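You operate a simulated robot arm through the tools that you are given. There is no shell and no other tool. Be economical: measure what you need, move in short steps, check, and stop when the job is done.

You run a simulated robot arm. Do the job below in one go: nothing can be reset, and whatever is moved stays where it is left.

## Task
Bleed the air out of the fuel line, then prime until the green pin pops out.
Fine: Open the upper red supply valve for it, and leave the bleed tap shut.
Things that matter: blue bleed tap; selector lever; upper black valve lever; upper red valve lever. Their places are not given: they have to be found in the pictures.

The check looks at the end state, three seconds after you hand in, the way a careful person would. Anything else that was tipped, shoved, dropped, spilled or broken makes it a failure.

## Robot
A 7-joint arm with a two-finger parallel gripper, fixed in place. Base frame: the origin is at the foot of the arm, x ahead of it, y to its left, z up. Readings come in mm, rad, newtons and seconds.
Its first joint turns from -2.601 to 2.601 rad. Payload 3.43 kg.
Tool frame: the origin (TCP) lies between the finger pads and is the grasp point; the fingertips stand 30 mm ahead of it; z points along the fingers, y is the line along which they close. The gripper opens to 94 mm. The fingers are 28 mm wide and 10 mm thick; the gripper's body (50 by 96 mm) begins 55 mm behind the TCP.
Orientation is that of the tool frame in the base frame, as a unit quaternion [x, y, z, w]. With the fingers straight down and closing along the base's y, the tool's x points along the base's -x, its y along +y and its z along -z.

## Interface
- The arm moves only by the tool servo_tool. Its argument "rows" is one flat list of numbers, 7 for each row, row after row: the shift along the tool's x, y, z in mm, then the turn, a rotation vector about the tool's x, y, z in degrees, then the finger opening in mm, from 0 to 94. In form: [dx, dy, dz, wx, wy, wz, jaw, dx, dy, dz, wx, wy, wz, jaw, ...]. A call has 1 to 20 rows; each row is the pose to reach, as a shift and turn from the pose commanded when the call began, along the tool's axes at that moment. Each row takes 0.2 s and may step no farther than 50 mm and 0.15 rad from the row before; otherwise, or with a gripper value out of range, the whole call is refused. A pose out of reach is approached as far as the arm can. The call stops where the force on the tool passes 60 N (or 10 N more than at its start, if that is more) or the arm is blocked; 0.2 s more then pass. The fingers move at their own pace (about 45 mm/s each) and stop on an object; they squeeze with about 26 N. The grip force told is the motor's: it shows also when the fingers shut on nothing. Time passes only in rows, and 0.2 s behind the last, so rows that repeat a pose let the fingers close. The reply holds the time, the measured pose of the TCP, the force on the tool along the base axes, the opening and the grip force, in the units named above and with some noise, with the torque about the TCP (base axes, N m) and any sound that the robot's microphone picked up.
- Cameras (640 x 400 px; columns grow to the right, rows downward): "scene" is fixed at [47.4, 651.8, 1155]; the picture's right is [0.73, -0.68, 0.00], its down [-0.48, -0.51, -0.72] and it looks along [0.49, 0.52, -0.70] (base axes); focal length 214 px, centre (320, 200). "wrist" rides on the gripper at [76, 14, -103] in the tool frame; the picture's right is [-0.18, 0.98, 0.00], its down [-0.75, -0.14, -0.64] and it looks along [-0.63, -0.12, 0.77] (tool axes); focal length 243 px, centre (320, 200).
- camera(camera): a new picture of that camera. No time passes.
- measure_at(camera, pixels): for up to 12 pixels [column, row] of the newest picture of that camera ("zoom" is the newest enlarged one), the place [x, y, z] in the base frame of the surface seen there, good to about 3 mm. No time passes.
- inspect(camera, box): a new picture of the part [left, top, right, bottom] of that camera's present view, enlarged. No time passes.
- job_done(): hands the job in; it is judged then, once.

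Work in short steps. Measure before you move; look again where a grasp or a placing could have gone wrong, and mend it. You have 80 turns and 38 pictures in all, those below and enlarged ones among them. Open the gripper and draw the arm clear of the work before you hand the job in, unless the task says otherwise; then end with one line.

The tools are called after "Request:" by a JSON object that holds its "api" and its "payload". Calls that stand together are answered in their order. servo_tool: Moves the arm, as the interface text tells. Its arguments: {"type":"object","properties":{"rows":{"type":"array","items":{"type":"number"}}},"required":["rows"]} The other tools are called the same way: camera (camera) takes a picture; measure_at (camera, pixels) gives the place of the surface under pixels of a picture; inspect (camera, box) takes an enlarged picture of a part of a camera's view; job_done () hands the job in.

At the start:

```text
time: 0.0
ee_pos: [536.4, 470.4, 1100.2]
ee_rot: [0.0, 1.0, 0.0, 0.0]
wrist_force: [0.4, -0.1, 0.0]
moment: [0.02, -0.01, -0.02]
grip_width: 94.0
gripper_force: 0.0
```

scene: 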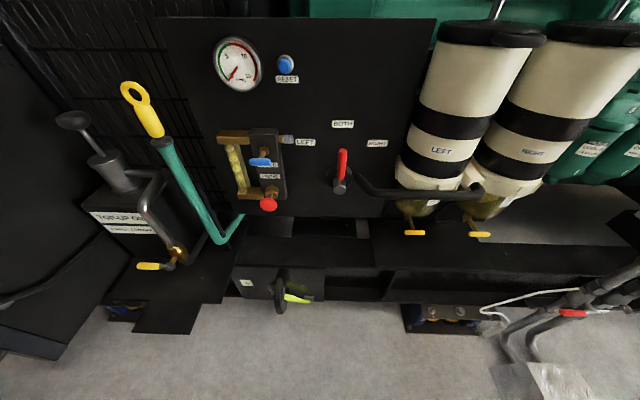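
wrist: 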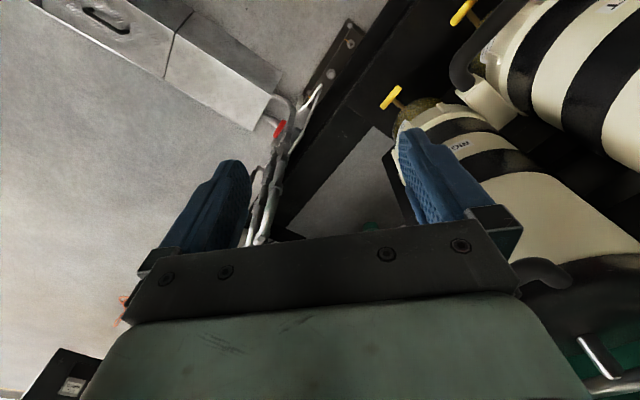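

The scene shows a panel with gauge, a sight-glass block around (255,165), selector around (342,170), and filters. I'll zoom in on the panel and its left side.

Request:
{"api": "inspect", "payload": {"camera": "scene", "box": [190, 110, 390, 235]}}

Request:
{"api": "inspect", "payload": {"camera": "scene", "box": [40, 70, 320, 330]}}

Request:
{"api": "inspect", "payload": {"camera": "scene", "box": [390, 190, 640, 380]}}

```text
3.20 times, centred on (290, 172) of scene
```

zoom: 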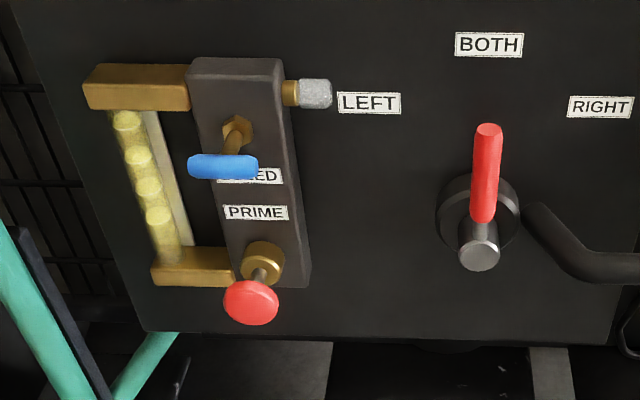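

```text
1.54 times, centred on (180, 200) of scene
```

zoom: 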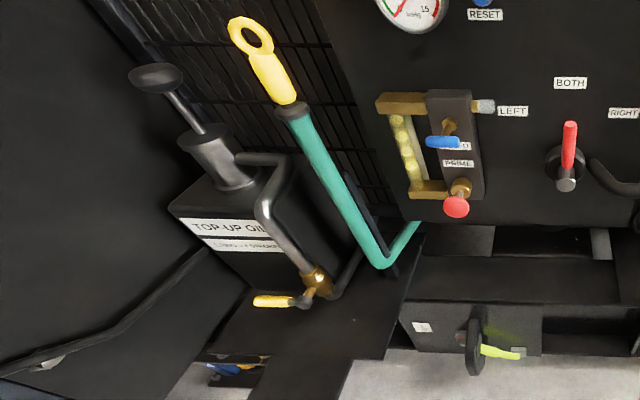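

```text
2.11 times, centred on (515, 285) of scene
```

zoom: 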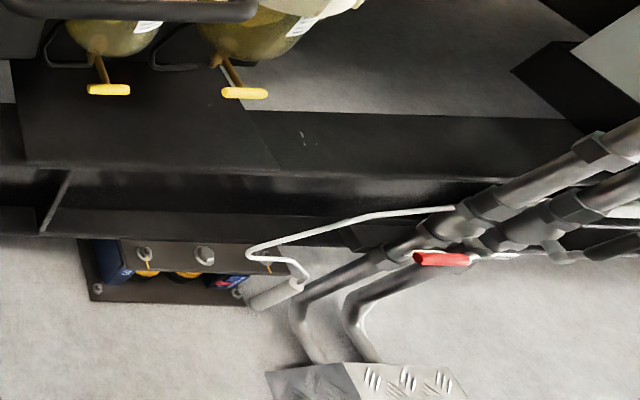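

I'll measure the key parts found: blue tap, red prime knob, selector, red valve lever, and panel points.

Request:
{"api": "camera", "payload": {"camera": "scene"}}

Request:
{"api": "measure_at", "payload": {"camera": "scene", "pixels": [[260, 162], [268, 204], [343, 154], [342, 183], [564, 313], [584, 313], [320, 150], [270, 142], [288, 139], [310, 200], [264, 149], [239, 165]]}}

Request:
{"api": "inspect", "payload": {"camera": "scene", "box": [540, 240, 640, 340]}}

```text
32 pictures are left
```

scene: 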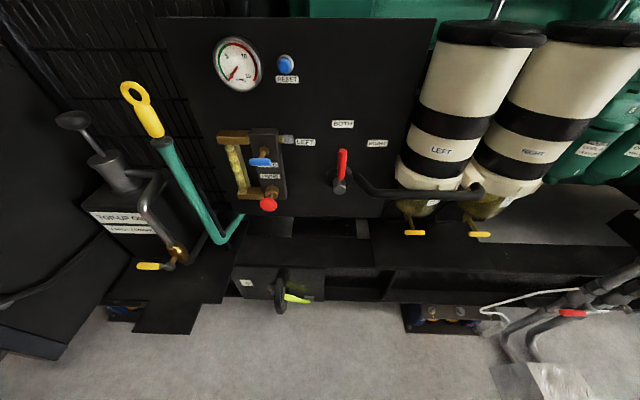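

```text
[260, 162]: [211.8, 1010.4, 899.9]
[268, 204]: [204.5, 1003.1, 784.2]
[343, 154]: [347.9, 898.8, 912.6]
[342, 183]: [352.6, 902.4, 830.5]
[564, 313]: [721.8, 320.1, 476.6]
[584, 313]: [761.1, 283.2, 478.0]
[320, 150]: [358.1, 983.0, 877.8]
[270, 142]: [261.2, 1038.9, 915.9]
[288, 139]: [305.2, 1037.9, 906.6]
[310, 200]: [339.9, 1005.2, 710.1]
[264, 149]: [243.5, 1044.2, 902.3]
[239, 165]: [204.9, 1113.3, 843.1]
```

```text
4.00 times, centred on (590, 290) of scene
```

zoom: 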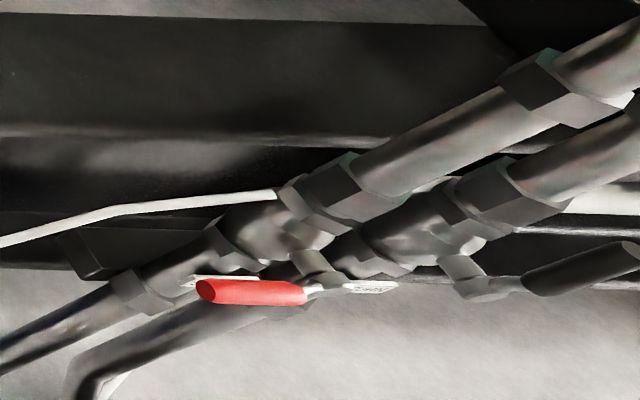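

I'll zoom the wrist view, which also sees the red valve near (278,128).

Request:
{"api": "inspect", "payload": {"camera": "wrist", "box": [220, 60, 380, 250]}}

Request:
{"api": "measure_at", "payload": {"camera": "scene", "pixels": [[553, 297], [535, 308], [600, 283], [625, 266], [615, 311], [635, 305], [616, 304], [600, 311], [576, 298], [617, 307], [630, 280], [595, 312]]}}

```text
2.11 times, centred on (300, 155) of wrist
```

zoom: 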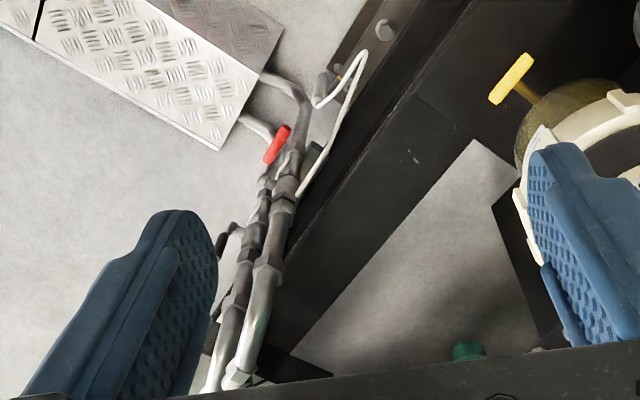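

```text
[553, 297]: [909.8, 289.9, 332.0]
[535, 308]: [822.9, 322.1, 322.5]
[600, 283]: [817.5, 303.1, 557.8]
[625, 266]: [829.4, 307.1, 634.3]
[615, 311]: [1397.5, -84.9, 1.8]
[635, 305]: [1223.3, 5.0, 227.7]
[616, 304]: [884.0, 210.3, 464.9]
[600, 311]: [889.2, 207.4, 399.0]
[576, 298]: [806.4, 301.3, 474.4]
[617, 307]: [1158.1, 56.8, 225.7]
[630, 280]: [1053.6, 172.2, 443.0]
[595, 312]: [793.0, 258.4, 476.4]
```

Pipes are vertical near (815,303), with the red lever horizontal at z≈477, tip at (722,320). I'll bring the wrist camera in front of the valves for a better look: first yaw and descend on the free side.

Request:
{"api": "servo_tool", "payload": {"rows": [-2, -31, 33, 0, 0, -4, 94, -4, -62, 67, 0, 0, -8, 94, -6, -93, 100, 0, 0, -12, 94, -8, -123, 133, 0, 0, -16, 94, -10, -154, 167, 0, 0, -20, 94, -12, -185, 200, 0, 0, -24, 94, -14, -216, 233, 0, 0, -28, 94, -16, -247, 267, 0, 0, -32, 94, -18, -278, 300, 0, 0, -36, 94, -20, -308, 333, 0, 0, -40, 94, -22, -339, 367, 0, 0, -44, 94, -24, -370, 400, 0, 0, -47, 94]}}

Request:
{"api": "servo_tool", "payload": {"rows": [0, 0, 0, 0, -7.5, 0, 94, 0, 0, 0, 0, -15, 0, 94, 0, 0, 0, 0, -22.5, 0, 94, 0, 0, 0, 0, -30, 0, 94]}}

Request:
{"api": "camera", "payload": {"camera": "wrist"}}

```text
time: 2.6
ee_pos: [559.2, 102.8, 701.1]
ee_rot: [-0.4, 0.917, 0.0, 0.0]
wrist_force: [-0.2, 0.0, 0.5]
moment: [0.02, -0.03, -0.01]
grip_width: 94.0
gripper_force: 0.1
```

```text
time: 3.6
ee_pos: [605.0, 103.3, 686.7]
ee_rot: [-0.385, 0.886, 0.103, 0.238]
wrist_force: [0.2, -0.3, -0.4]
moment: [-0.02, -0.03, 0.02]
grip_width: 93.9
gripper_force: 0.0
out of reach, approached as far as the arm can: row 2, 3, 4
```

```text
29 pictures are left
```

wrist: 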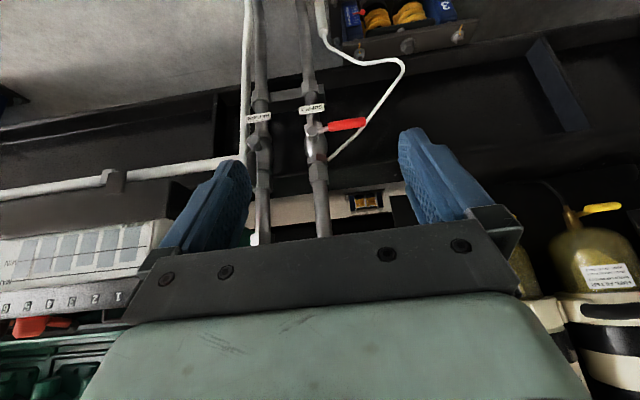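

The valves show at (315,120), two pipes with SUPPLY/RETURN tags. I'll zoom.

Request:
{"api": "inspect", "payload": {"camera": "wrist", "box": [220, 60, 400, 200]}}

Request:
{"api": "measure_at", "payload": {"camera": "wrist", "pixels": [[362, 123], [335, 126], [312, 128], [320, 175], [311, 108], [264, 180], [258, 140], [248, 140], [255, 117], [318, 150], [305, 60], [323, 215]]}}

```text
2.86 times, centred on (310, 130) of wrist
```

zoom: 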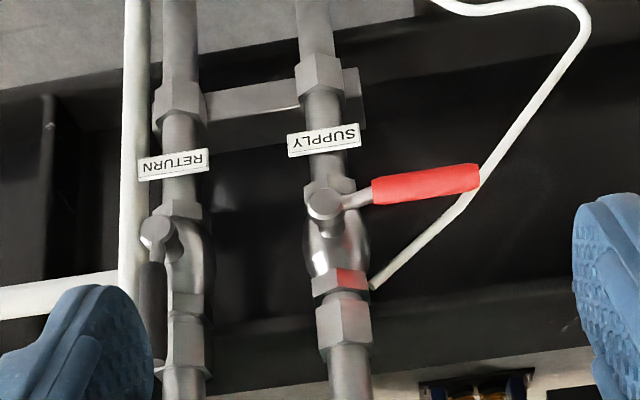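

```text
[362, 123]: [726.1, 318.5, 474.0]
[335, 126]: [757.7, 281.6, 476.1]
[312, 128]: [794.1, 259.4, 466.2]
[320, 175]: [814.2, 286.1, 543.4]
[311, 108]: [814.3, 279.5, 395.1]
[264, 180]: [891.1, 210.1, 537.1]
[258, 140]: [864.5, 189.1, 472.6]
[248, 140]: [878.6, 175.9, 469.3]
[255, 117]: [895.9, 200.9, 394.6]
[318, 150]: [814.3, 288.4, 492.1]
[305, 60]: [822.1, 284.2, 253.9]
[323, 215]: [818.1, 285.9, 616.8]
```

Tags read SUPPLY (red, lever horizontal = shut) and RETURN (black, lever vertical = open). The red lever's hub is about (788,260,472) and it must swing up. I'll test whether the tool can be laid horizontal facing the valve, moving lower first.

Request:
{"api": "servo_tool", "payload": {"rows": [-1, 0, 44, 0, 0, 0, 40, -2, 0, 88, 0, 0, 0, 0, -3, 0, 132, 0, 0, 0, 0, -3, 0, 175, 0, 0, 0, 0]}}

Request:
{"api": "servo_tool", "payload": {"rows": [0, 0, 0, 0, -7.5, 0, 0, 0, 0, 0, 0, -15, 0, 0, 0, 0, 0, 0, -22.5, 0, 0, 0, 0, 0, 0, -30, 0, 0, 0, 0, 0, 0, -37.5, 0, 0, 0, 0, 0, 0, -45, 0, 0]}}

```text
time: 4.6
ee_pos: [665.5, 171.7, 534.7]
ee_rot: [-0.385, 0.886, 0.103, 0.237]
wrist_force: [0.2, 0.8, 0.3]
moment: [0.0, -0.01, 0.01]
grip_width: 6.4
gripper_force: 0.1
```

```text
time: 6.0
ee_pos: [666.0, 170.0, 537.3]
ee_rot: [-0.316, 0.728, 0.242, 0.558]
wrist_force: [0.8, 0.5, 0.2]
moment: [0.04, -0.03, 0.01]
grip_width: 0.0
gripper_force: 25.9
```

The tool can tilt to 75° here. I'll go to horizontal, then shift left and down so the closed fingers line up below the red lever, and look.

Request:
{"api": "servo_tool", "payload": {"rows": [0, 0, 0, 0, -7.5, 0, 0, 0, 0, 0, 0, -15, 0, 0]}}

Request:
{"api": "servo_tool", "payload": {"rows": [31, 14, 0, 0, 0, 0, 0, 62, 28, 0, 0, 0, 0, 0, 94, 43, 0, 0, 0, 0, 0, 94, 43, 30, 0, 0, 0, 0, 94, 43, 60, 0, 0, 0, 0]}}

Request:
{"api": "camera", "payload": {"camera": "wrist"}}

```text
time: 6.6
ee_pos: [666.1, 170.3, 537.5]
ee_rot: [-0.282, 0.648, 0.282, 0.648]
wrist_force: [-0.9, -0.1, -0.2]
moment: [0.0, 0.01, -0.01]
grip_width: 0.0
gripper_force: 26.0
```

```text
time: 7.8
ee_pos: [676.4, 243.9, 442.0]
ee_rot: [-0.282, 0.648, 0.282, 0.649]
wrist_force: [0.1, -0.7, 0.2]
moment: [0.0, 0.01, -0.03]
grip_width: 0.0
gripper_force: 26.1
```

```text
27 pictures are left
```

wrist: 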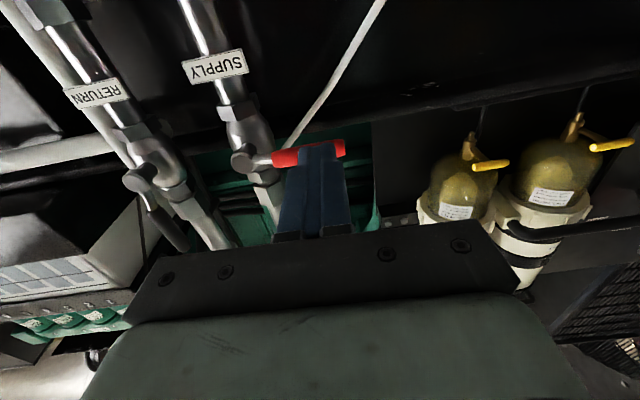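

Fingers are lined up beneath the red lever at (310,155). A white tube passes nearby at (330,90); I'll measure its depth before moving forward.

Request:
{"api": "measure_at", "payload": {"camera": "wrist", "pixels": [[330, 95], [312, 119], [298, 137], [348, 65], [280, 158], [335, 148], [240, 162]]}}

```text
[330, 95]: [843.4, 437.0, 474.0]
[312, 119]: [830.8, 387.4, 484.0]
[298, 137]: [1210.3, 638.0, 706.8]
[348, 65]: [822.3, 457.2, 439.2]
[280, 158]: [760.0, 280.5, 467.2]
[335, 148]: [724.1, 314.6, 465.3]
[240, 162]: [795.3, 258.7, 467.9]
```

The tube is far behind (H≈849), so the path is clear. I'll advance 75 mm and then sweep the lever up along its arc.

Request:
{"api": "servo_tool", "payload": {"rows": [0, 0, 25, 0, 0, 0, 0, 0, 0, 50, 0, 0, 0, 0, 0, 0, 75, 0, 0, 0, 0, -7, 0, 75, 0, 0, 0, 0, -15, 2, 75, 0, 0, 0, 0, -24, 3.5, 75, 0, 0, 0, 0, -34, 3, 75, 0, 0, 0, 0, -43, 2.4, 75, 0, 0, 0, 0, -53, 0, 75, 0, 0, 0, 0, -62, -4, 75, 0, 0, 0, 0, -71, -10, 75, 0, 0, 0, 0, -79, -16, 75, 0, 0, 0, 0, -86, -25, 75, 0, 0, 0, 0, -92, -34, 75, 0, 0, 0, 0]}}

Request:
{"api": "camera", "payload": {"camera": "wrist"}}

```text
time: 10.8
ee_pos: [751.2, 275.2, 534.2]
ee_rot: [-0.282, 0.649, 0.282, 0.649]
wrist_force: [0.2, -0.5, -0.8]
moment: [-0.02, -0.02, 0.04]
grip_width: 0.0
gripper_force: 26.5
```

```text
26 pictures are left
```

wrist: 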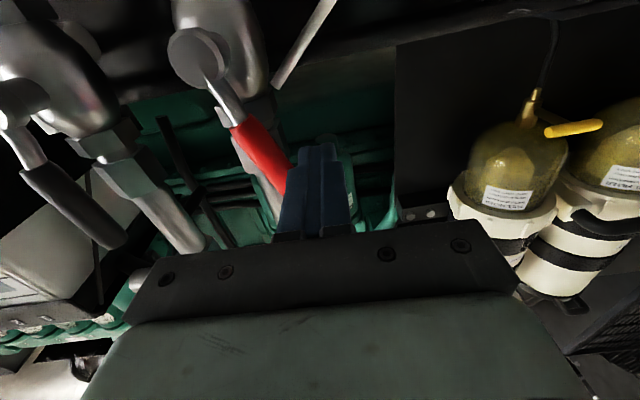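

The lever is up at about 70–80° beside the fingers. I'll push right the remaining bit until it is against its stop or vertical.

Request:
{"api": "servo_tool", "payload": {"rows": [-4, -7, 0, 0, 0, 0, 0, -7, -14, 0, 0, 0, 0, 0, -8, -20, 0, 0, 0, 0, 0, -8, -24, 0, 0, 0, 0, 0, -8, -27, 0, 0, 0, 0, 0]}}

Request:
{"api": "camera", "payload": {"camera": "wrist"}}

```text
time: 12.0
ee_pos: [771.3, 256.1, 543.1]
ee_rot: [-0.282, 0.648, 0.282, 0.649]
wrist_force: [-4.2, 4.8, 0.5]
moment: [0.04, 0.03, 0.1]
grip_width: 0.1
gripper_force: 25.8
```

```text
25 pictures are left
```

wrist: 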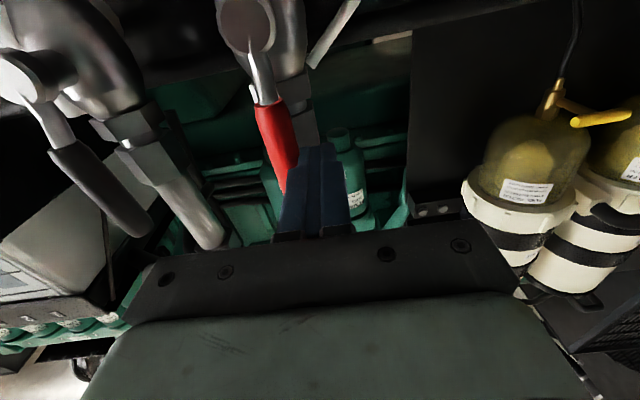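

Contact force of 6 N at U=-389 shows the lever vertical against its stop. I'll back away and check with the scene camera, measuring obstacles around the panel.

Request:
{"api": "servo_tool", "payload": {"rows": [0, 4, 0, 0, 0, 0, 0, 0, 4, -40, 0, 0, 0, 0, 0, 4, -80, 0, 0, 0, 0, 0, 4, -120, 0, 0, 0, 0, 0, 4, -150, 0, 0, 0, 0, -50, 4, -150, 0, 0, 0, 0, -100, 4, -150, 0, 0, 0, 0, -150, 4, -150, 0, 0, 0, 0, -200, 4, -150, 0, 0, 0, 0, -250, 4, -150, 0, 0, 0, 0]}}

Request:
{"api": "camera", "payload": {"camera": "scene"}}

Request:
{"api": "measure_at", "payload": {"camera": "scene", "pixels": [[484, 191], [400, 193], [430, 150], [510, 150], [430, 175], [480, 40], [415, 232], [479, 234], [160, 40], [220, 235], [150, 120], [342, 70]]}}

```text
time: 14.2
ee_pos: [668.6, 150.5, 792.5]
ee_rot: [-0.282, 0.648, 0.281, 0.649]
wrist_force: [0.3, 0.2, 0.6]
moment: [-0.01, 0.01, 0.06]
grip_width: 0.1
gripper_force: 26.0
```

```text
24 pictures are left
```

scene: 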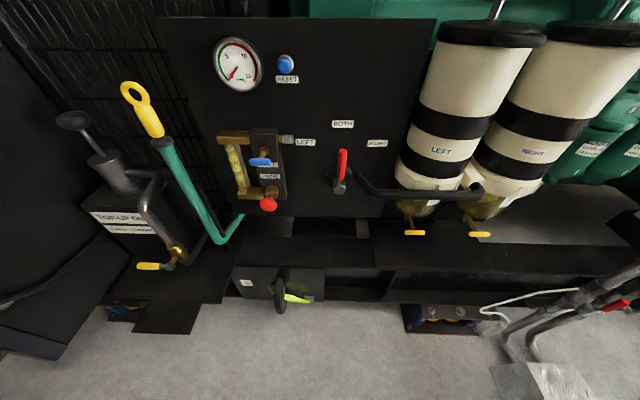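

```text
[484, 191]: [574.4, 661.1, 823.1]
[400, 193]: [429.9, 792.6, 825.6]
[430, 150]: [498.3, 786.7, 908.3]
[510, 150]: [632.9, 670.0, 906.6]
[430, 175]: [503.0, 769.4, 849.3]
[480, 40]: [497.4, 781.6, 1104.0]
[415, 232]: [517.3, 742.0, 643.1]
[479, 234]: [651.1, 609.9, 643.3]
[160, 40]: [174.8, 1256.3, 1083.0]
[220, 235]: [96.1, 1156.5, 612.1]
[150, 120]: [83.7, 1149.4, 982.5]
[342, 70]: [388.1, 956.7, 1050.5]
```

The red lever is now vertical at (620,305). Panel items in my facing frame: blue tap H≈883, knob H≈873, both U≈534; everything protruding is beyond H≈870. I'll travel along at H≤770 toward the tap.

Request:
{"api": "servo_tool", "payload": {"rows": [0, 38, 25, 0, 0, 0, 0, 0, 76, 50, 0, 0, 0, 0, 0, 114, 75, 0, 0, 0, 0, 0, 152, 100, 0, 0, 0, 0, 0, 190, 125, 0, 0, 0, 0, 0, 228, 150, 0, 0, 0, 0, 0, 266, 175, 0, 0, 0, 0, 0, 304, 200, 0, 0, 0, 0]}}

Request:
{"api": "servo_tool", "payload": {"rows": [0, 45, 0, 0, 0, 0, 0, 0, 90, 0, 0, 0, 0, 0, 0, 135, 0, 0, 0, 0, 0, 0, 180, 0, 0, 0, 0, 0, 0, 225, 0, 0, 0, 0, 0, 0, 270, 0, 0, 0, 0, 0, 0, 315, 0, 0, 0, 0, 0, 0, 360, 0, 0, 0, 0, 0, 0, 405, 0, 0, 0, 0, 0, 0, 450, 0, 0, 0, 0, 0, 0, 495, 0, 0, 0, 0, 0, 0, 540, 0, 0, 0, 0, 0, 0, 585, 0, 0, 0, 0, 0, 0, 616, 0, 0, 0, 0, 0]}}

Request:
{"api": "camera", "payload": {"camera": "wrist"}}

```text
time: 16.0
ee_pos: [583.5, 501.4, 791.1]
ee_rot: [-0.285, 0.647, 0.285, 0.647]
wrist_force: [-0.5, 0.9, 0.0]
moment: [-0.01, 0.01, -0.03]
grip_width: 0.0
gripper_force: 25.9
```

```text
time: 19.0
ee_pos: [379.2, 878.3, 866.3]
ee_rot: [-0.467, 0.568, 0.349, 0.58]
wrist_force: [-0.6, 0.2, -0.1]
moment: [-0.03, -0.02, -0.02]
grip_width: 0.0
gripper_force: 26.2
out of reach, approached as far as the arm can: row 1, 2, 3, 4, 5, 6, 7, 8, 9, 10, 11, 12, 13, 14
```

```text
23 pictures are left
```

wrist: 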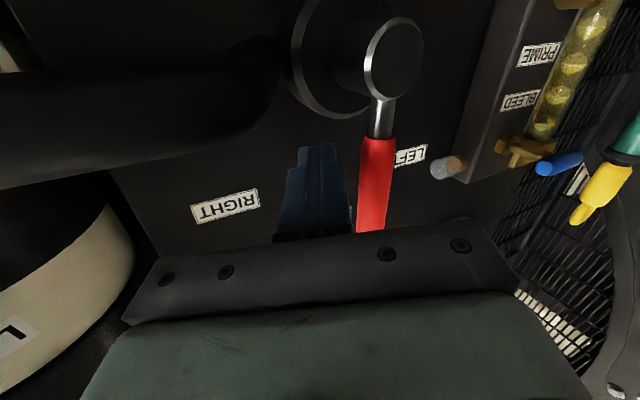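

The arm hit a joint limit and drifted off toward the selector (no contact force). I'll pull straight back now and then look.

Request:
{"api": "servo_tool", "payload": {"rows": [0, 0, -30, 0, 0, 0, 0, 0, 0, -60, 0, 0, 0, 0, 0, 0, -100, 0, 0, 0, 0, 0, 0, -150, 0, 0, 0, 0, 0, 0, -200, 0, 0, 0, 0]}}

Request:
{"api": "camera", "payload": {"camera": "scene"}}

```text
time: 20.2
ee_pos: [302.4, 683.6, 875.6]
ee_rot: [-0.471, 0.567, 0.351, 0.577]
wrist_force: [0.3, 0.9, -1.1]
moment: [0.02, 0.0, 0.01]
grip_width: 0.1
gripper_force: 25.2
```

```text
22 pictures are left
```

scene: 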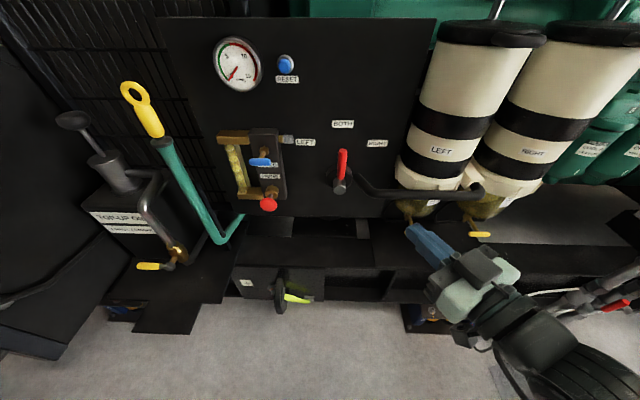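

Selector still at BOTH and nothing was touched. The tool now points at azimuth ~70°, which is more natural here; I'll keep that orientation and move left toward a standoff before the tap in small steps.

Request:
{"api": "servo_tool", "payload": {"rows": [5, 30, 10, 0, 0, 0, 0, 10, 60, 20, 0, 0, 0, 0, 15, 90, 30, 0, 0, 0, 0, 20, 120, 45, 0, 0, 0, 0]}}

```text
time: 21.2
ee_pos: [268.1, 753.7, 847.0]
ee_rot: [-0.496, 0.555, 0.368, 0.557]
wrist_force: [0.3, 0.4, 0.3]
moment: [0.01, 0.03, 0.02]
grip_width: 0.3
gripper_force: 26.0
out of reach, approached as far as the arm can: row 1, 2, 3, 4
```

The yaw keeps drifting, suggesting a wrist joint limit. I'll test rolling the tool about its axis by +24° in place and see if the pose is then reachable.

Request:
{"api": "servo_tool", "payload": {"rows": [0, 0, 0, 0, 0, 8, 0, 0, 0, 0, 0, 0, 16, 0, 0, 0, 0, 0, 0, 24, 0]}}

Request:
{"api": "servo_tool", "payload": {"rows": [0, 20, 0, 0, 0, 0, 0, 0, 40, 0, 0, 0, 0, 0, 0, 60, 0, 0, 0, 0, 0]}}

```text
time: 22.0
ee_pos: [266.9, 751.1, 848.1]
ee_rot: [-0.369, 0.647, 0.477, 0.467]
wrist_force: [-0.6, -0.2, 0.1]
moment: [-0.02, 0.05, 0.0]
grip_width: 0.0
gripper_force: 26.1
```

```text
time: 22.8
ee_pos: [238.2, 762.1, 867.9]
ee_rot: [-0.38, 0.641, 0.484, 0.459]
wrist_force: [0.0, -0.1, 0.7]
moment: [0.02, 0.0, 0.0]
grip_width: 0.0
gripper_force: 26.2
out of reach, approached as far as the arm can: row 1, 2, 3
```

Roll isn't the limiter. I'll look at the arm posture in the scene view.

Request:
{"api": "inspect", "payload": {"camera": "scene", "box": [300, 150, 640, 400]}}

```text
1.60 times, centred on (470, 275) of scene
```

zoom: 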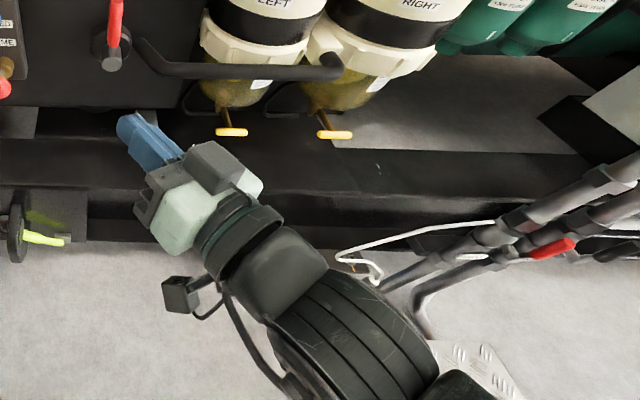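

I'll measure points along the arm to understand its posture.

Request:
{"api": "measure_at", "payload": {"camera": "zoom", "pixels": [[150, 135], [185, 210], [235, 230], [285, 270], [330, 310], [360, 340], [400, 370], [455, 390], [270, 375], [180, 295]]}}

```text
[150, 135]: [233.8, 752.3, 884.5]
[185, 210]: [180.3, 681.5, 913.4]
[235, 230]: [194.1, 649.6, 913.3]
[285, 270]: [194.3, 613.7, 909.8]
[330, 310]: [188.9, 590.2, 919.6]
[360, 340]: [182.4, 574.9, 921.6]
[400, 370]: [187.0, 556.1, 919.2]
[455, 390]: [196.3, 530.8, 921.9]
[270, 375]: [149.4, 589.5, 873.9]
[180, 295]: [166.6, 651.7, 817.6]
```

The wrist is nearly straight with the forearm (a singularity), so yaw can't cross through. I'll undo the roll and pitch the tool ~35° downward to bend the wrist, then move left.

Request:
{"api": "servo_tool", "payload": {"rows": [0, 0, 0, 0, 0, -8, 0, 0, 0, 0, 0, 0, -16, 0, 0, 0, 0, 0, 0, -24, 0]}}

Request:
{"api": "servo_tool", "payload": {"rows": [0, 0, 0, 0, 8, 0, 0, 0, 0, 0, 0, 16, 0, 0, 0, 0, 0, 0, 24, 0, 0, 0, 0, 0, 0, 32, 0, 0, 0, 0, 0, 0, 38, 0, 0]}}

Request:
{"api": "servo_tool", "payload": {"rows": [0, 20, 0, 0, 0, 0, 0, 0, 40, 0, 0, 0, 0, 0, 0, 60, 0, 0, 0, 0, 0]}}

```text
time: 23.6
ee_pos: [234.0, 761.2, 864.8]
ee_rot: [-0.501, 0.562, 0.385, 0.534]
wrist_force: [-0.1, -1.2, 0.7]
moment: [-0.01, -0.01, 0.0]
grip_width: 0.0
gripper_force: 26.0
out of reach, approached as far as the arm can: row 1, 2, 3
```

```text
time: 24.8
ee_pos: [207.3, 767.0, 862.9]
ee_rot: [-0.592, 0.7, 0.171, 0.36]
wrist_force: [-0.1, -0.2, -0.3]
moment: [-0.05, 0.02, -0.03]
grip_width: 0.0
gripper_force: 26.1
out of reach, approached as far as the arm can: row 5
```

```text
time: 25.6
ee_pos: [149.6, 782.0, 856.3]
ee_rot: [-0.589, 0.706, 0.186, 0.346]
wrist_force: [-0.1, 0.3, -0.1]
moment: [-0.01, -0.03, -0.01]
grip_width: 0.0
gripper_force: 25.8
out of reach, approached as far as the arm can: row 1
```

Free again: tool pitched ~44° down, camera looking level toward the block. Let me take a wrist picture of the tap and knob.

Request:
{"api": "inspect", "payload": {"camera": "wrist", "box": [200, 60, 520, 260]}}

```text
2.00 times, centred on (360, 160) of wrist
```

zoom: 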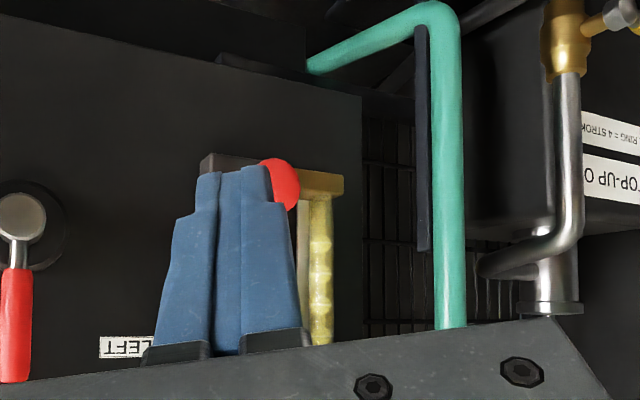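

Fingers block the wrist view, so I'll use the scene camera for the tap details, measuring the handle ends, stem and knob.

Request:
{"api": "inspect", "payload": {"camera": "scene", "box": [220, 120, 320, 220]}}

Request:
{"api": "measure_at", "payload": {"camera": "scene", "pixels": [[251, 162], [255, 162], [260, 161], [265, 162], [269, 162], [263, 156], [264, 150], [268, 205], [262, 206], [274, 205], [272, 194], [288, 141]]}}

```text
4.00 times, centred on (270, 170) of scene
```

zoom: 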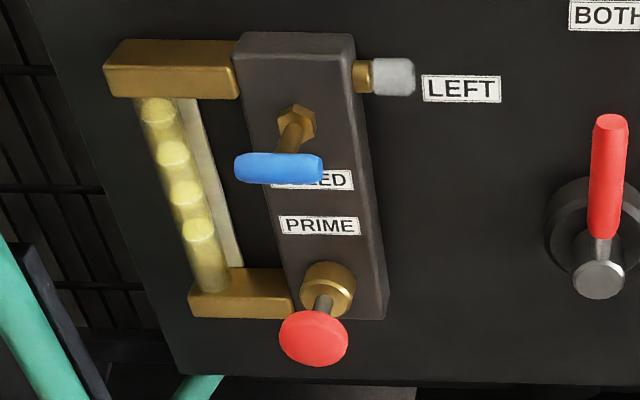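

```text
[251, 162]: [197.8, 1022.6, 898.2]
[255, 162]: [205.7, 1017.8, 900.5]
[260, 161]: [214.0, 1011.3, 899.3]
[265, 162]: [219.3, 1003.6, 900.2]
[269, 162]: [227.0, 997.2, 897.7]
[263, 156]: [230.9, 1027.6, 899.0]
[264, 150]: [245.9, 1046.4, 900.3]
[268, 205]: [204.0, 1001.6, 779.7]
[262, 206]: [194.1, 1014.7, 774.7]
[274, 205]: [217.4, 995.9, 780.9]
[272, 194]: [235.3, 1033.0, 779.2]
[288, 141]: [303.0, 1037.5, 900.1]
```

The bleed tap is a T-handle (centre U≈533, z≈897, bar H≈887) now horizontal; stem runs along the facing direction. I'll yaw the tool to face the panel squarely while still pitched down.

Request:
{"api": "servo_tool", "payload": {"rows": [0, 0, 0, 3.75, 0.7, 6.6, 0, 0, 0, 0, 7.5, 1.4, 13.2, 0, 0, 0, 0, 11.2, 2.1, 19.7, 0, 0, 0, 0, 15, 2.8, 26.3, 0]}}

```text
time: 26.6
ee_pos: [150.3, 781.8, 855.2]
ee_rot: [-0.367, 0.848, 0.153, 0.35]
wrist_force: [0.3, 0.6, 0.5]
moment: [0.01, 0.0, -0.03]
grip_width: 0.0
gripper_force: 25.8
```

Reached. Now slide left in line with the tap and raise a bit, then pitch the tool up to horizontal.

Request:
{"api": "servo_tool", "payload": {"rows": [-14, 37, -5, 0, 0, 0, 0, -28, 74, -9, 0, 0, 0, 0, -42, 110, -14, 0, 0, 0, 0]}}

Request:
{"api": "servo_tool", "payload": {"rows": [0, 0, 0, 0, -7.5, 0, 0, 0, 0, 0, 0, -15, 0, 0, 0, 0, 0, 0, -22.5, 0, 0, 0, 0, 0, 0, -30, 0, 0, 0, 0, 0, 0, -37.5, 0, 0, 0, 0, 0, 0, -45, 0, 0]}}

```text
time: 27.4
ee_pos: [82.1, 869.2, 894.7]
ee_rot: [-0.367, 0.847, 0.153, 0.351]
wrist_force: [0.7, -1.0, 0.7]
moment: [0.01, -0.02, -0.03]
grip_width: 0.1
gripper_force: 25.6
```

```text
time: 28.8
ee_pos: [82.8, 870.3, 894.0]
ee_rot: [-0.28, 0.649, 0.283, 0.649]
wrist_force: [-0.1, 0.0, -0.5]
moment: [0.0, -0.02, 0.01]
grip_width: 0.1
gripper_force: 25.7
```

Facing squarely with TCP at H=693, U=533, z=894. Now roll +90° so the fingers straddle the bar vertically, opening to 50 mm.

Request:
{"api": "servo_tool", "payload": {"rows": [0, 0, 0, 0, 0, 8, 50, 0, 0, 0, 0, 0, 16, 50, 0, 0, 0, 0, 0, 24, 50, 0, 0, 0, 0, 0, 32, 50, 0, 0, 0, 0, 0, 40, 50, 0, 0, 0, 0, 0, 48, 50, 0, 0, 0, 0, 0, 56, 50, 0, 0, 0, 0, 0, 64, 50, 0, 0, 0, 0, 0, 72, 50, 0, 0, 0, 0, 0, 80, 50, 0, 0, 0, 0, 0, 87, 50, 0, 0, 0, 0, 0, 90, 50]}}

Request:
{"api": "camera", "payload": {"camera": "wrist"}}

```text
time: 31.4
ee_pos: [83.5, 870.7, 893.6]
ee_rot: [0.26, 0.657, 0.659, 0.257]
wrist_force: [0.1, -0.7, -0.4]
moment: [-0.02, -0.03, -0.02]
grip_width: 49.9
gripper_force: 0.0
```

```text
18 pictures are left
```

wrist: 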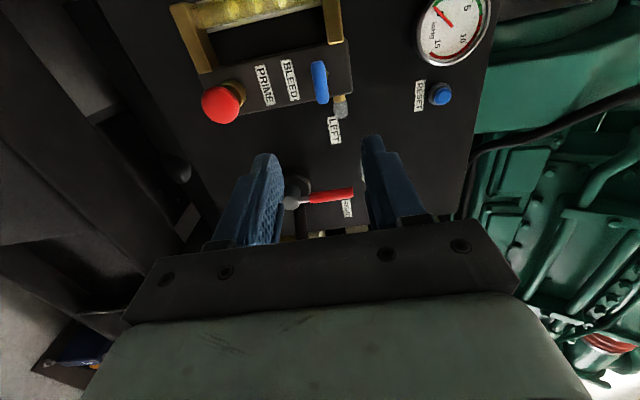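

Roll worked. Measure the blue bar, knob and cap in this view.

Request:
{"api": "measure_at", "payload": {"camera": "wrist", "pixels": [[318, 66], [320, 82], [322, 98], [330, 82], [213, 107], [232, 90], [340, 105], [345, 60], [300, 125]]}}

```text
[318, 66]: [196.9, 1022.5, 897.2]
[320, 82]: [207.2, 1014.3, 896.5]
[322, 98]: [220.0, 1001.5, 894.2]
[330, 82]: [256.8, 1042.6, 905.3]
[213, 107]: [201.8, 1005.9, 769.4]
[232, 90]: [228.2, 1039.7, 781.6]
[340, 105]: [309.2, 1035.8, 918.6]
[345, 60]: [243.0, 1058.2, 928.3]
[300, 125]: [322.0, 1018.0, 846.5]
```

The bar is centred at z≈895, U≈533, front H≈883, aligned with the tool axis. Advance 184 mm in steps with the jaw at 40, then close on the bar.

Request:
{"api": "servo_tool", "payload": {"rows": [0, 0, 40, 0, 0, 0, 46, 0, 0, 80, 0, 0, 0, 46, 0, 0, 120, 0, 0, 0, 46, 0, 0, 150, 0, 0, 0, 46, 0, 0, 170, 0, 0, 0, 46, 0, 0, 184, 0, 0, 0, 46]}}

Request:
{"api": "servo_tool", "payload": {"rows": [0, 0, 0, 0, 0, 0, 20, 0, 0, 0, 0, 0, 0, 8, 0, 0, 0, 0, 0, 0, 8, 0, 0, 0, 0, 0, 0, 8]}}

Request:
{"api": "inspect", "payload": {"camera": "scene", "box": [200, 100, 360, 260]}}

```text
time: 32.8
ee_pos: [210.7, 1006.0, 895.8]
ee_rot: [0.261, 0.658, 0.657, 0.259]
wrist_force: [0.6, -0.4, -0.6]
moment: [0.04, -0.01, 0.02]
grip_width: 46.1
gripper_force: 0.1
```

```text
time: 33.8
ee_pos: [211.4, 1005.1, 894.7]
ee_rot: [0.26, 0.657, 0.659, 0.26]
wrist_force: [2.2, 2.3, 7.3]
moment: [0.04, -0.13, 0.15]
grip_width: 13.9
gripper_force: 45.2
```

```text
2.50 times, centred on (280, 180) of scene
```

zoom: 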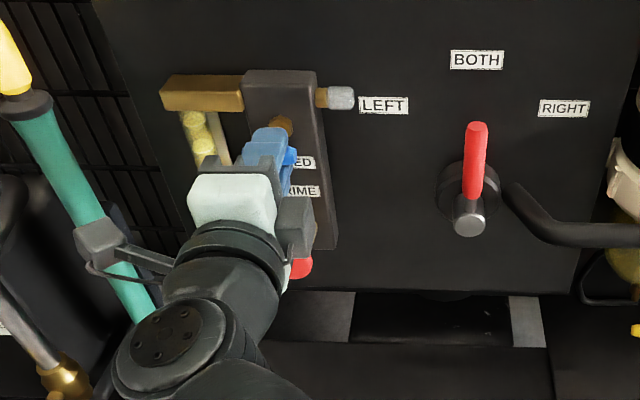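

Bar gripped (13.9 mm). Turn −24° about the tool axis first and read the torque.

Request:
{"api": "servo_tool", "payload": {"rows": [0, 0, 0, 0, 0, -6, 8, 0, 0, 0, 0, 0, -12, 8, 0, 0, 0, 0, 0, -18, 8, 0, 0, 0, 0, 0, -24, 8]}}

```text
time: 34.8
ee_pos: [209.5, 1003.6, 896.3]
ee_rot: [0.117, 0.697, 0.589, 0.391]
wrist_force: [11.9, 3.0, 16.7]
moment: [-0.15, 0.2, 1.0]
grip_width: 13.6
gripper_force: 45.0
```

Torque about the stem is near zero, but side forces rose somewhat. Look before going on.

Request:
{"api": "inspect", "payload": {"camera": "wrist", "box": [220, 40, 420, 240]}}

```text
2.00 times, centred on (320, 140) of wrist
```

zoom: 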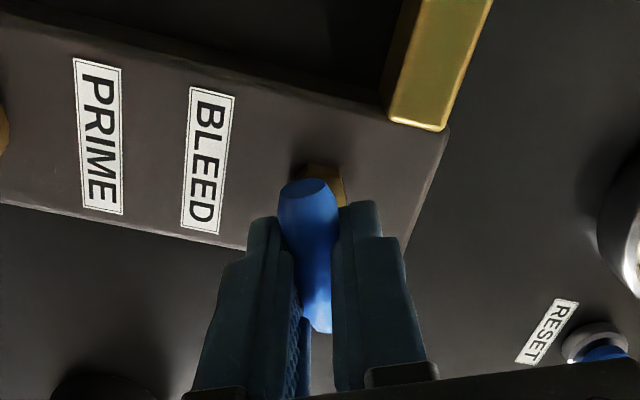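

The blue bar is turning with the fingers. I'll continue the turn with a small compliance correction upward.

Request:
{"api": "servo_tool", "payload": {"rows": [-0.6, 1.5, 1, 0, 0, -6, 8, -0.6, 1.5, 1, 0, 0, -12, 8, -0.6, 1.5, 1, 0, 0, -18, 8, -0.6, 1.5, 1, 0, 0, -24, 8, -0.6, 1.5, 1, 0, 0, -30, 8]}}

```text
time: 36.0
ee_pos: [209.3, 1006.6, 897.0]
ee_rot: [-0.069, 0.703, 0.469, 0.53]
wrist_force: [4.0, -3.0, 10.7]
moment: [-0.66, 0.65, 0.69]
grip_width: 13.6
gripper_force: 45.4
```

Forces are modest. Continue the last 36° to vertical.

Request:
{"api": "servo_tool", "payload": {"rows": [0, 0, 0, 0, 0, -6, 8, 0, 0, 0, 0, 0, -12, 8, 0, 0, 0, 0, 0, -18, 8, 0, 0, 0, 0, 0, -24, 8, 0, 0, 0, 0, 0, -30, 8, 0, 0, 0, 0, 0, -36, 8]}}

```text
time: 37.4
ee_pos: [208.1, 1006.7, 896.7]
ee_rot: [-0.283, 0.647, 0.283, 0.649]
wrist_force: [-9.8, 8.0, 16.0]
moment: [-0.67, 0.7, 0.19]
grip_width: 13.8
gripper_force: 44.9
```

Turned the full 90°. Release, back off and look at the block.

Request:
{"api": "servo_tool", "payload": {"rows": [0, 0, 0, 0, 0, 0, 30, 0, 0, 0, 0, 0, 0, 36, 0, 0, -30, 0, 0, 0, 36, 0, 0, -60, 0, 0, 0, 36, 0, 0, -100, 0, 0, 0, 20, 0, 0, -140, 0, 0, 0, 0, 0, 0, -140, 0, 0, 0, 0]}}

Request:
{"api": "inspect", "payload": {"camera": "scene", "box": [220, 120, 320, 220]}}

```text
time: 39.0
ee_pos: [114.4, 903.6, 895.4]
ee_rot: [-0.281, 0.649, 0.282, 0.649]
wrist_force: [0.1, 0.1, -0.1]
moment: [0.0, -0.04, -0.01]
grip_width: 0.1
gripper_force: 26.1
```

```text
4.00 times, centred on (270, 170) of scene
```

zoom: 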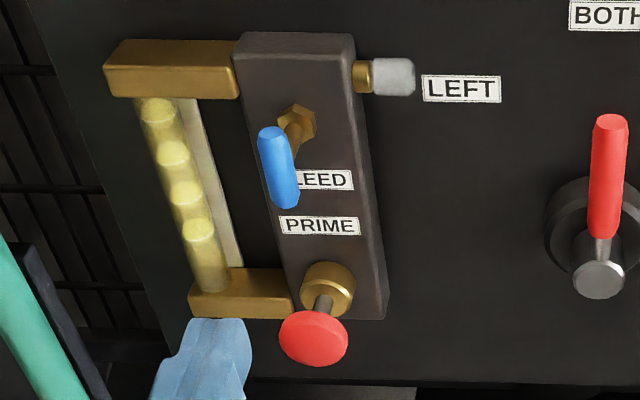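

The tap now stands vertical (open). Move down to line up with the red PRIME knob (z≈776) and press it gently to learn the stroke.

Request:
{"api": "servo_tool", "payload": {"rows": [40, 0, 0, 0, 0, 0, 0, 80, 0, 0, 0, 0, 0, 0, 118, 1, 0, 0, 0, 0, 0, 118, 1, 45, 0, 0, 0, 0, 118, 1, 85, 0, 0, 0, 0]}}

Request:
{"api": "servo_tool", "payload": {"rows": [0, 0, 8, 0, 0, 0, 0, 0, 0, 14, 0, 0, 0, 0, 0, 0, 20, 0, 0, 0, 0, 0, 0, 26, 0, 0, 0, 0, 0, 0, 32, 0, 0, 0, 0, 0, 0, 38, 0, 0, 0, 0, 0, 0, 44, 0, 0, 0, 0, 0, 0, 50, 0, 0, 0, 0]}}

Request:
{"api": "inspect", "payload": {"camera": "scene", "box": [200, 110, 340, 250]}}

```text
time: 40.2
ee_pos: [170.3, 967.4, 777.1]
ee_rot: [-0.281, 0.649, 0.282, 0.649]
wrist_force: [0.2, 0.7, 0.2]
moment: [0.0, -0.01, 0.03]
grip_width: 0.0
gripper_force: 25.8
```

```text
time: 42.1
ee_pos: [198.7, 996.5, 778.6]
ee_rot: [-0.281, 0.649, 0.283, 0.648]
wrist_force: [-13.7, -17.5, 3.3]
moment: [0.08, 0.04, -0.07]
grip_width: 0.1
gripper_force: 26.4
stopped in row 8: the force on the tool passed its limit at 64 N (the readings are from after the stop); the commanded pose is now the measured one
```

```text
2.86 times, centred on (270, 180) of scene
```

zoom: 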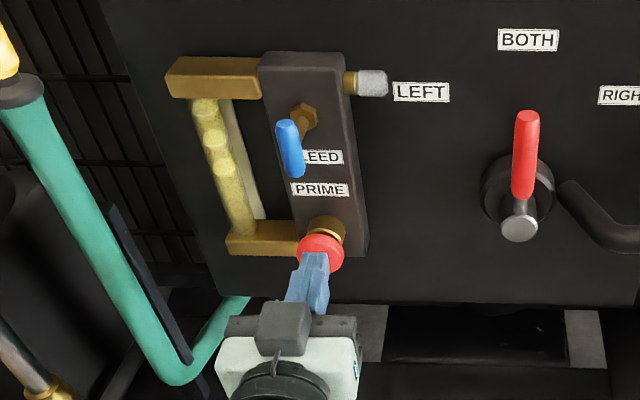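

The press bottomed at TCP H≈864 (about 20 mm stroke), and a bubble has cleared. Do two more full strokes and end withdrawn to see whether the knob springs back.

Request:
{"api": "servo_tool", "payload": {"rows": [0, 0, -15, 0, 0, 0, 0, 0, 0, -32, 0, 0, 0, 0, 0, 0, -32, 0, 0, 0, 0, 0, 0, -15, 0, 0, 0, 0, 0, 0, -5, 0, 0, 0, 0, 0, 0, 0.5, 0, 0, 0, 0, 0, 0, 0.5, 0, 0, 0, 0, 0, 0, -15, 0, 0, 0, 0, 0, 0, -32, 0, 0, 0, 0, 0, 0, -32, 0, 0, 0, 0, 0, 0, -15, 0, 0, 0, 0, 0, 0, -5, 0, 0, 0, 0, 0, 0, 0.5, 0, 0, 0, 0, 0, 0, 0.5, 0, 0, 0, 0, 0, 0, -15, 0, 0, 0, 0, 0, 0, -32, 0, 0, 0, 0, 0, 0, -32, 0, 0, 0, 0]}}

Request:
{"api": "inspect", "payload": {"camera": "scene", "box": [220, 120, 320, 220]}}

```text
time: 45.7
ee_pos: [178.2, 974.1, 777.9]
ee_rot: [-0.281, 0.65, 0.283, 0.647]
wrist_force: [0.5, -0.4, 0.3]
moment: [-0.02, -0.01, 0.01]
grip_width: 0.0
gripper_force: 26.1
```

```text
4.00 times, centred on (270, 170) of scene
```

zoom: 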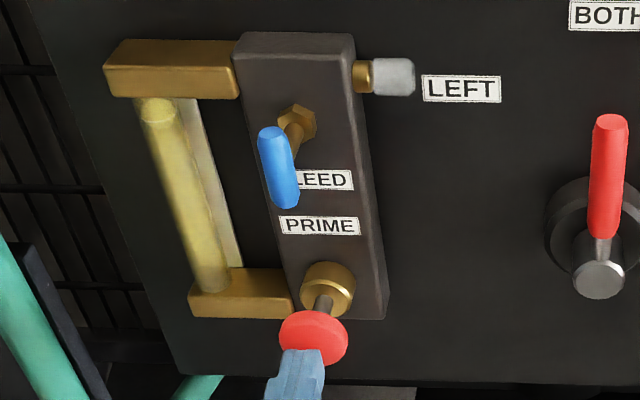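

The knob springs back and only the top bubble remains. One more stroke, then look.

Request:
{"api": "servo_tool", "payload": {"rows": [0, 0, 17, 0, 0, 0, 0, 0, 0, 27, 0, 0, 0, 0, 0, 0, 32.5, 0, 0, 0, 0, 0, 0, 32.5, 0, 0, 0, 0, 0, 0, 17, 0, 0, 0, 0, 0, 0, 0, 0, 0, 0, 0, 0, 0, 0, 0, 0, 0, 0]}}

Request:
{"api": "inspect", "payload": {"camera": "scene", "box": [220, 120, 320, 220]}}

```text
time: 47.3
ee_pos: [179.7, 974.7, 778.9]
ee_rot: [-0.28, 0.65, 0.283, 0.647]
wrist_force: [-0.4, 1.0, -0.1]
moment: [0.05, -0.01, -0.01]
grip_width: 0.0
gripper_force: 26.0
```

```text
4.00 times, centred on (270, 170) of scene
```

zoom: 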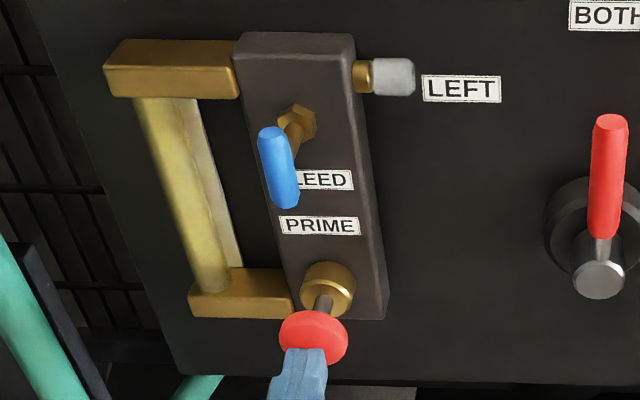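

Sight glass is clear of bubbles. Now go back, up to the tap, and open the jaw to straddle the vertical bar.

Request:
{"api": "servo_tool", "payload": {"rows": [0, 0, -45, 0, 0, 0, 0, 0, 0, -90, 0, 0, 0, 0, 0, 0, -115, 0, 0, 0, 36, -40, 0, -115, 0, 0, 0, 36, -80, 0, -115, 0, 0, 0, 36, -117, 1, -115, 0, 0, 0, 40, -117, 1, -75, 0, 0, 0, 40, -117, 1, -35, 0, 0, 0, 40, -117, 1, 5, 0, 0, 0, 40, -117, 1, 25, 0, 0, 0, 40, -117, 1, 43, 0, 0, 0, 40]}}

Request:
{"api": "servo_tool", "payload": {"rows": [0, 0, 0, 0, 0, 0, 20, 0, 0, 0, 0, 0, 0, 8, 0, 0, 0, 0, 0, 0, 8, 0, 0, 0, 0, 0, 0, 8]}}

```text
time: 49.7
ee_pos: [208.0, 1008.7, 893.1]
ee_rot: [-0.281, 0.65, 0.283, 0.648]
wrist_force: [0.3, -0.2, 0.3]
moment: [-0.01, -0.02, 0.0]
grip_width: 40.2
gripper_force: 0.0
```

```text
time: 50.7
ee_pos: [209.5, 1009.1, 892.7]
ee_rot: [-0.28, 0.65, 0.282, 0.648]
wrist_force: [12.1, -13.3, -2.5]
moment: [0.26, -0.23, -0.21]
grip_width: 13.7
gripper_force: 45.5
```

Gripped at 13.7 mm. Turn back +90° with a small centring shift (toward −U and up 2 mm).

Request:
{"api": "servo_tool", "payload": {"rows": [-1, -1, 0, 0, 0, 0, 8, -2, -1.5, 0, 0, 0, 0, 8, -2, -1.5, 0, 0, 0, 6, 8, -2, -1.5, 0, 0, 0, 12, 8, -2, -1.5, 0, 0, 0, 18, 8, -2, -1.5, 0, 0, 0, 24, 8, -2, -1.5, 0, 0, 0, 30, 8, -2, -1.5, 0, 0, 0, 36, 8, -2, -1.5, 0, 0, 0, 42, 8, -2, -1.5, 0, 0, 0, 48, 8]}}

Request:
{"api": "servo_tool", "payload": {"rows": [0, 0, 0, 0, 0, 6, 8, 0, 0, 0, 0, 0, 12, 8, 0, 0, 0, 0, 0, 18, 8, 0, 0, 0, 0, 0, 24, 8, 0, 0, 0, 0, 0, 30, 8, 0, 0, 0, 0, 0, 36, 8, 0, 0, 0, 0, 0, 42, 8]}}

```text
time: 52.9
ee_pos: [207.7, 1007.7, 894.2]
ee_rot: [0.006, 0.708, 0.522, 0.475]
wrist_force: [-2.1, 9.3, -28.3]
moment: [0.06, -0.06, -0.37]
grip_width: 13.9
gripper_force: 44.9
```

```text
time: 54.5
ee_pos: [208.2, 1008.4, 895.2]
ee_rot: [0.26, 0.659, 0.658, 0.257]
wrist_force: [-6.1, 20.1, -22.9]
moment: [-0.26, 0.1, 0.08]
grip_width: 13.8
gripper_force: 44.9
```

Turned back the full 90°. Release, back off and check.

Request:
{"api": "servo_tool", "payload": {"rows": [0, 0, 0, 0, 0, 0, 30, 0, 0, 0, 0, 0, 0, 40, 0, 0, -30, 0, 0, 0, 40, 0, 0, -60, 0, 0, 0, 40, 0, 0, -100, 0, 0, 0, 20, 0, 0, -140, 0, 0, 0, 0, 0, 0, -160, 0, 0, 0, 0]}}

Request:
{"api": "inspect", "payload": {"camera": "scene", "box": [220, 120, 320, 220]}}

Request:
{"api": "measure_at", "payload": {"camera": "zoom", "pixels": [[246, 168], [262, 168], [280, 168], [297, 168], [314, 168]]}}

```text
time: 56.1
ee_pos: [99.3, 888.3, 895.2]
ee_rot: [0.26, 0.658, 0.658, 0.258]
wrist_force: [0.8, -0.7, -0.8]
moment: [-0.02, -0.01, -0.03]
grip_width: 0.0
gripper_force: 25.3
```

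```text
4.00 times, centred on (270, 170) of scene
```

zoom: 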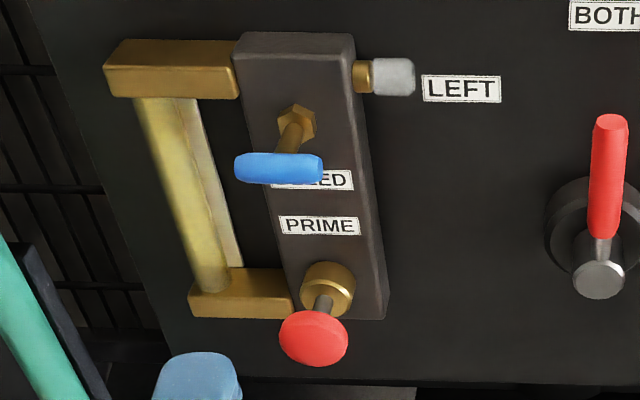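

```text
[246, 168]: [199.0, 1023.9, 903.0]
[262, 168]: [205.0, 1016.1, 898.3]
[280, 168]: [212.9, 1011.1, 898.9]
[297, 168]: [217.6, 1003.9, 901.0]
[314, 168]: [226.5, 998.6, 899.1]
```

The tap is back to its shut position. Drop to the PRIME knob again (tool y is now up) and give two strokes.

Request:
{"api": "servo_tool", "payload": {"rows": [0, -40, 0, 0, 0, 0, 0, 0, -80, 0, 0, 0, 0, 0, 0, -118, 0, 0, 0, 0, 0, 0, -118, 45, 0, 0, 0, 0, 0, -118, 90, 0, 0, 0, 0, 0, -118, 115, 0, 0, 0, 0]}}

Request:
{"api": "servo_tool", "payload": {"rows": [0, 0, 17, 0, 0, 0, 0, 0, 0, 27, 0, 0, 0, 0, 0, 0, 32.5, 0, 0, 0, 0, 0, 0, 32.5, 0, 0, 0, 0, 0, 0, 17, 0, 0, 0, 0, 0, 0, 0, 0, 0, 0, 0, 0, 0, 0, 0, 0, 0, 0, 0, 0, 17, 0, 0, 0, 0, 0, 0, 27, 0, 0, 0, 0, 0, 0, 32.5, 0, 0, 0, 0, 0, 0, 32.5, 0, 0, 0, 0, 0, 0, 17, 0, 0, 0, 0, 0, 0, 0, 0, 0, 0, 0]}}

Request:
{"api": "inspect", "payload": {"camera": "scene", "box": [220, 120, 320, 220]}}

```text
time: 57.5
ee_pos: [176.5, 974.9, 778.1]
ee_rot: [0.261, 0.659, 0.657, 0.258]
wrist_force: [0.8, -0.3, -0.1]
moment: [0.02, -0.02, -0.02]
grip_width: 0.2
gripper_force: 26.0
```

```text
time: 60.3
ee_pos: [179.2, 973.2, 777.3]
ee_rot: [0.261, 0.658, 0.658, 0.258]
wrist_force: [0.6, 0.0, 1.0]
moment: [-0.02, -0.02, 0.0]
grip_width: 0.0
gripper_force: 26.2
```

```text
4.00 times, centred on (270, 170) of scene
```

zoom: 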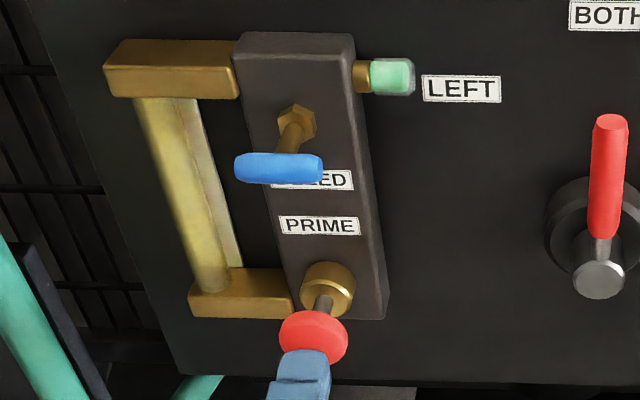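

A green pin now shows in the clear cap. Zoom tighter to confirm it's fully out.

Request:
{"api": "inspect", "payload": {"camera": "scene", "box": [270, 125, 306, 155]}}

```text
13.33 times, centred on (288, 140) of scene
```

zoom: 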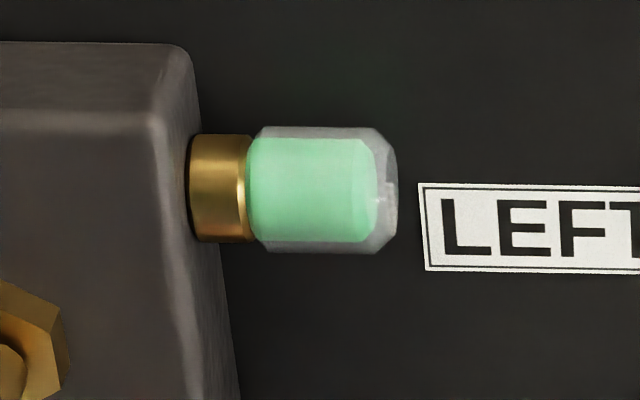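

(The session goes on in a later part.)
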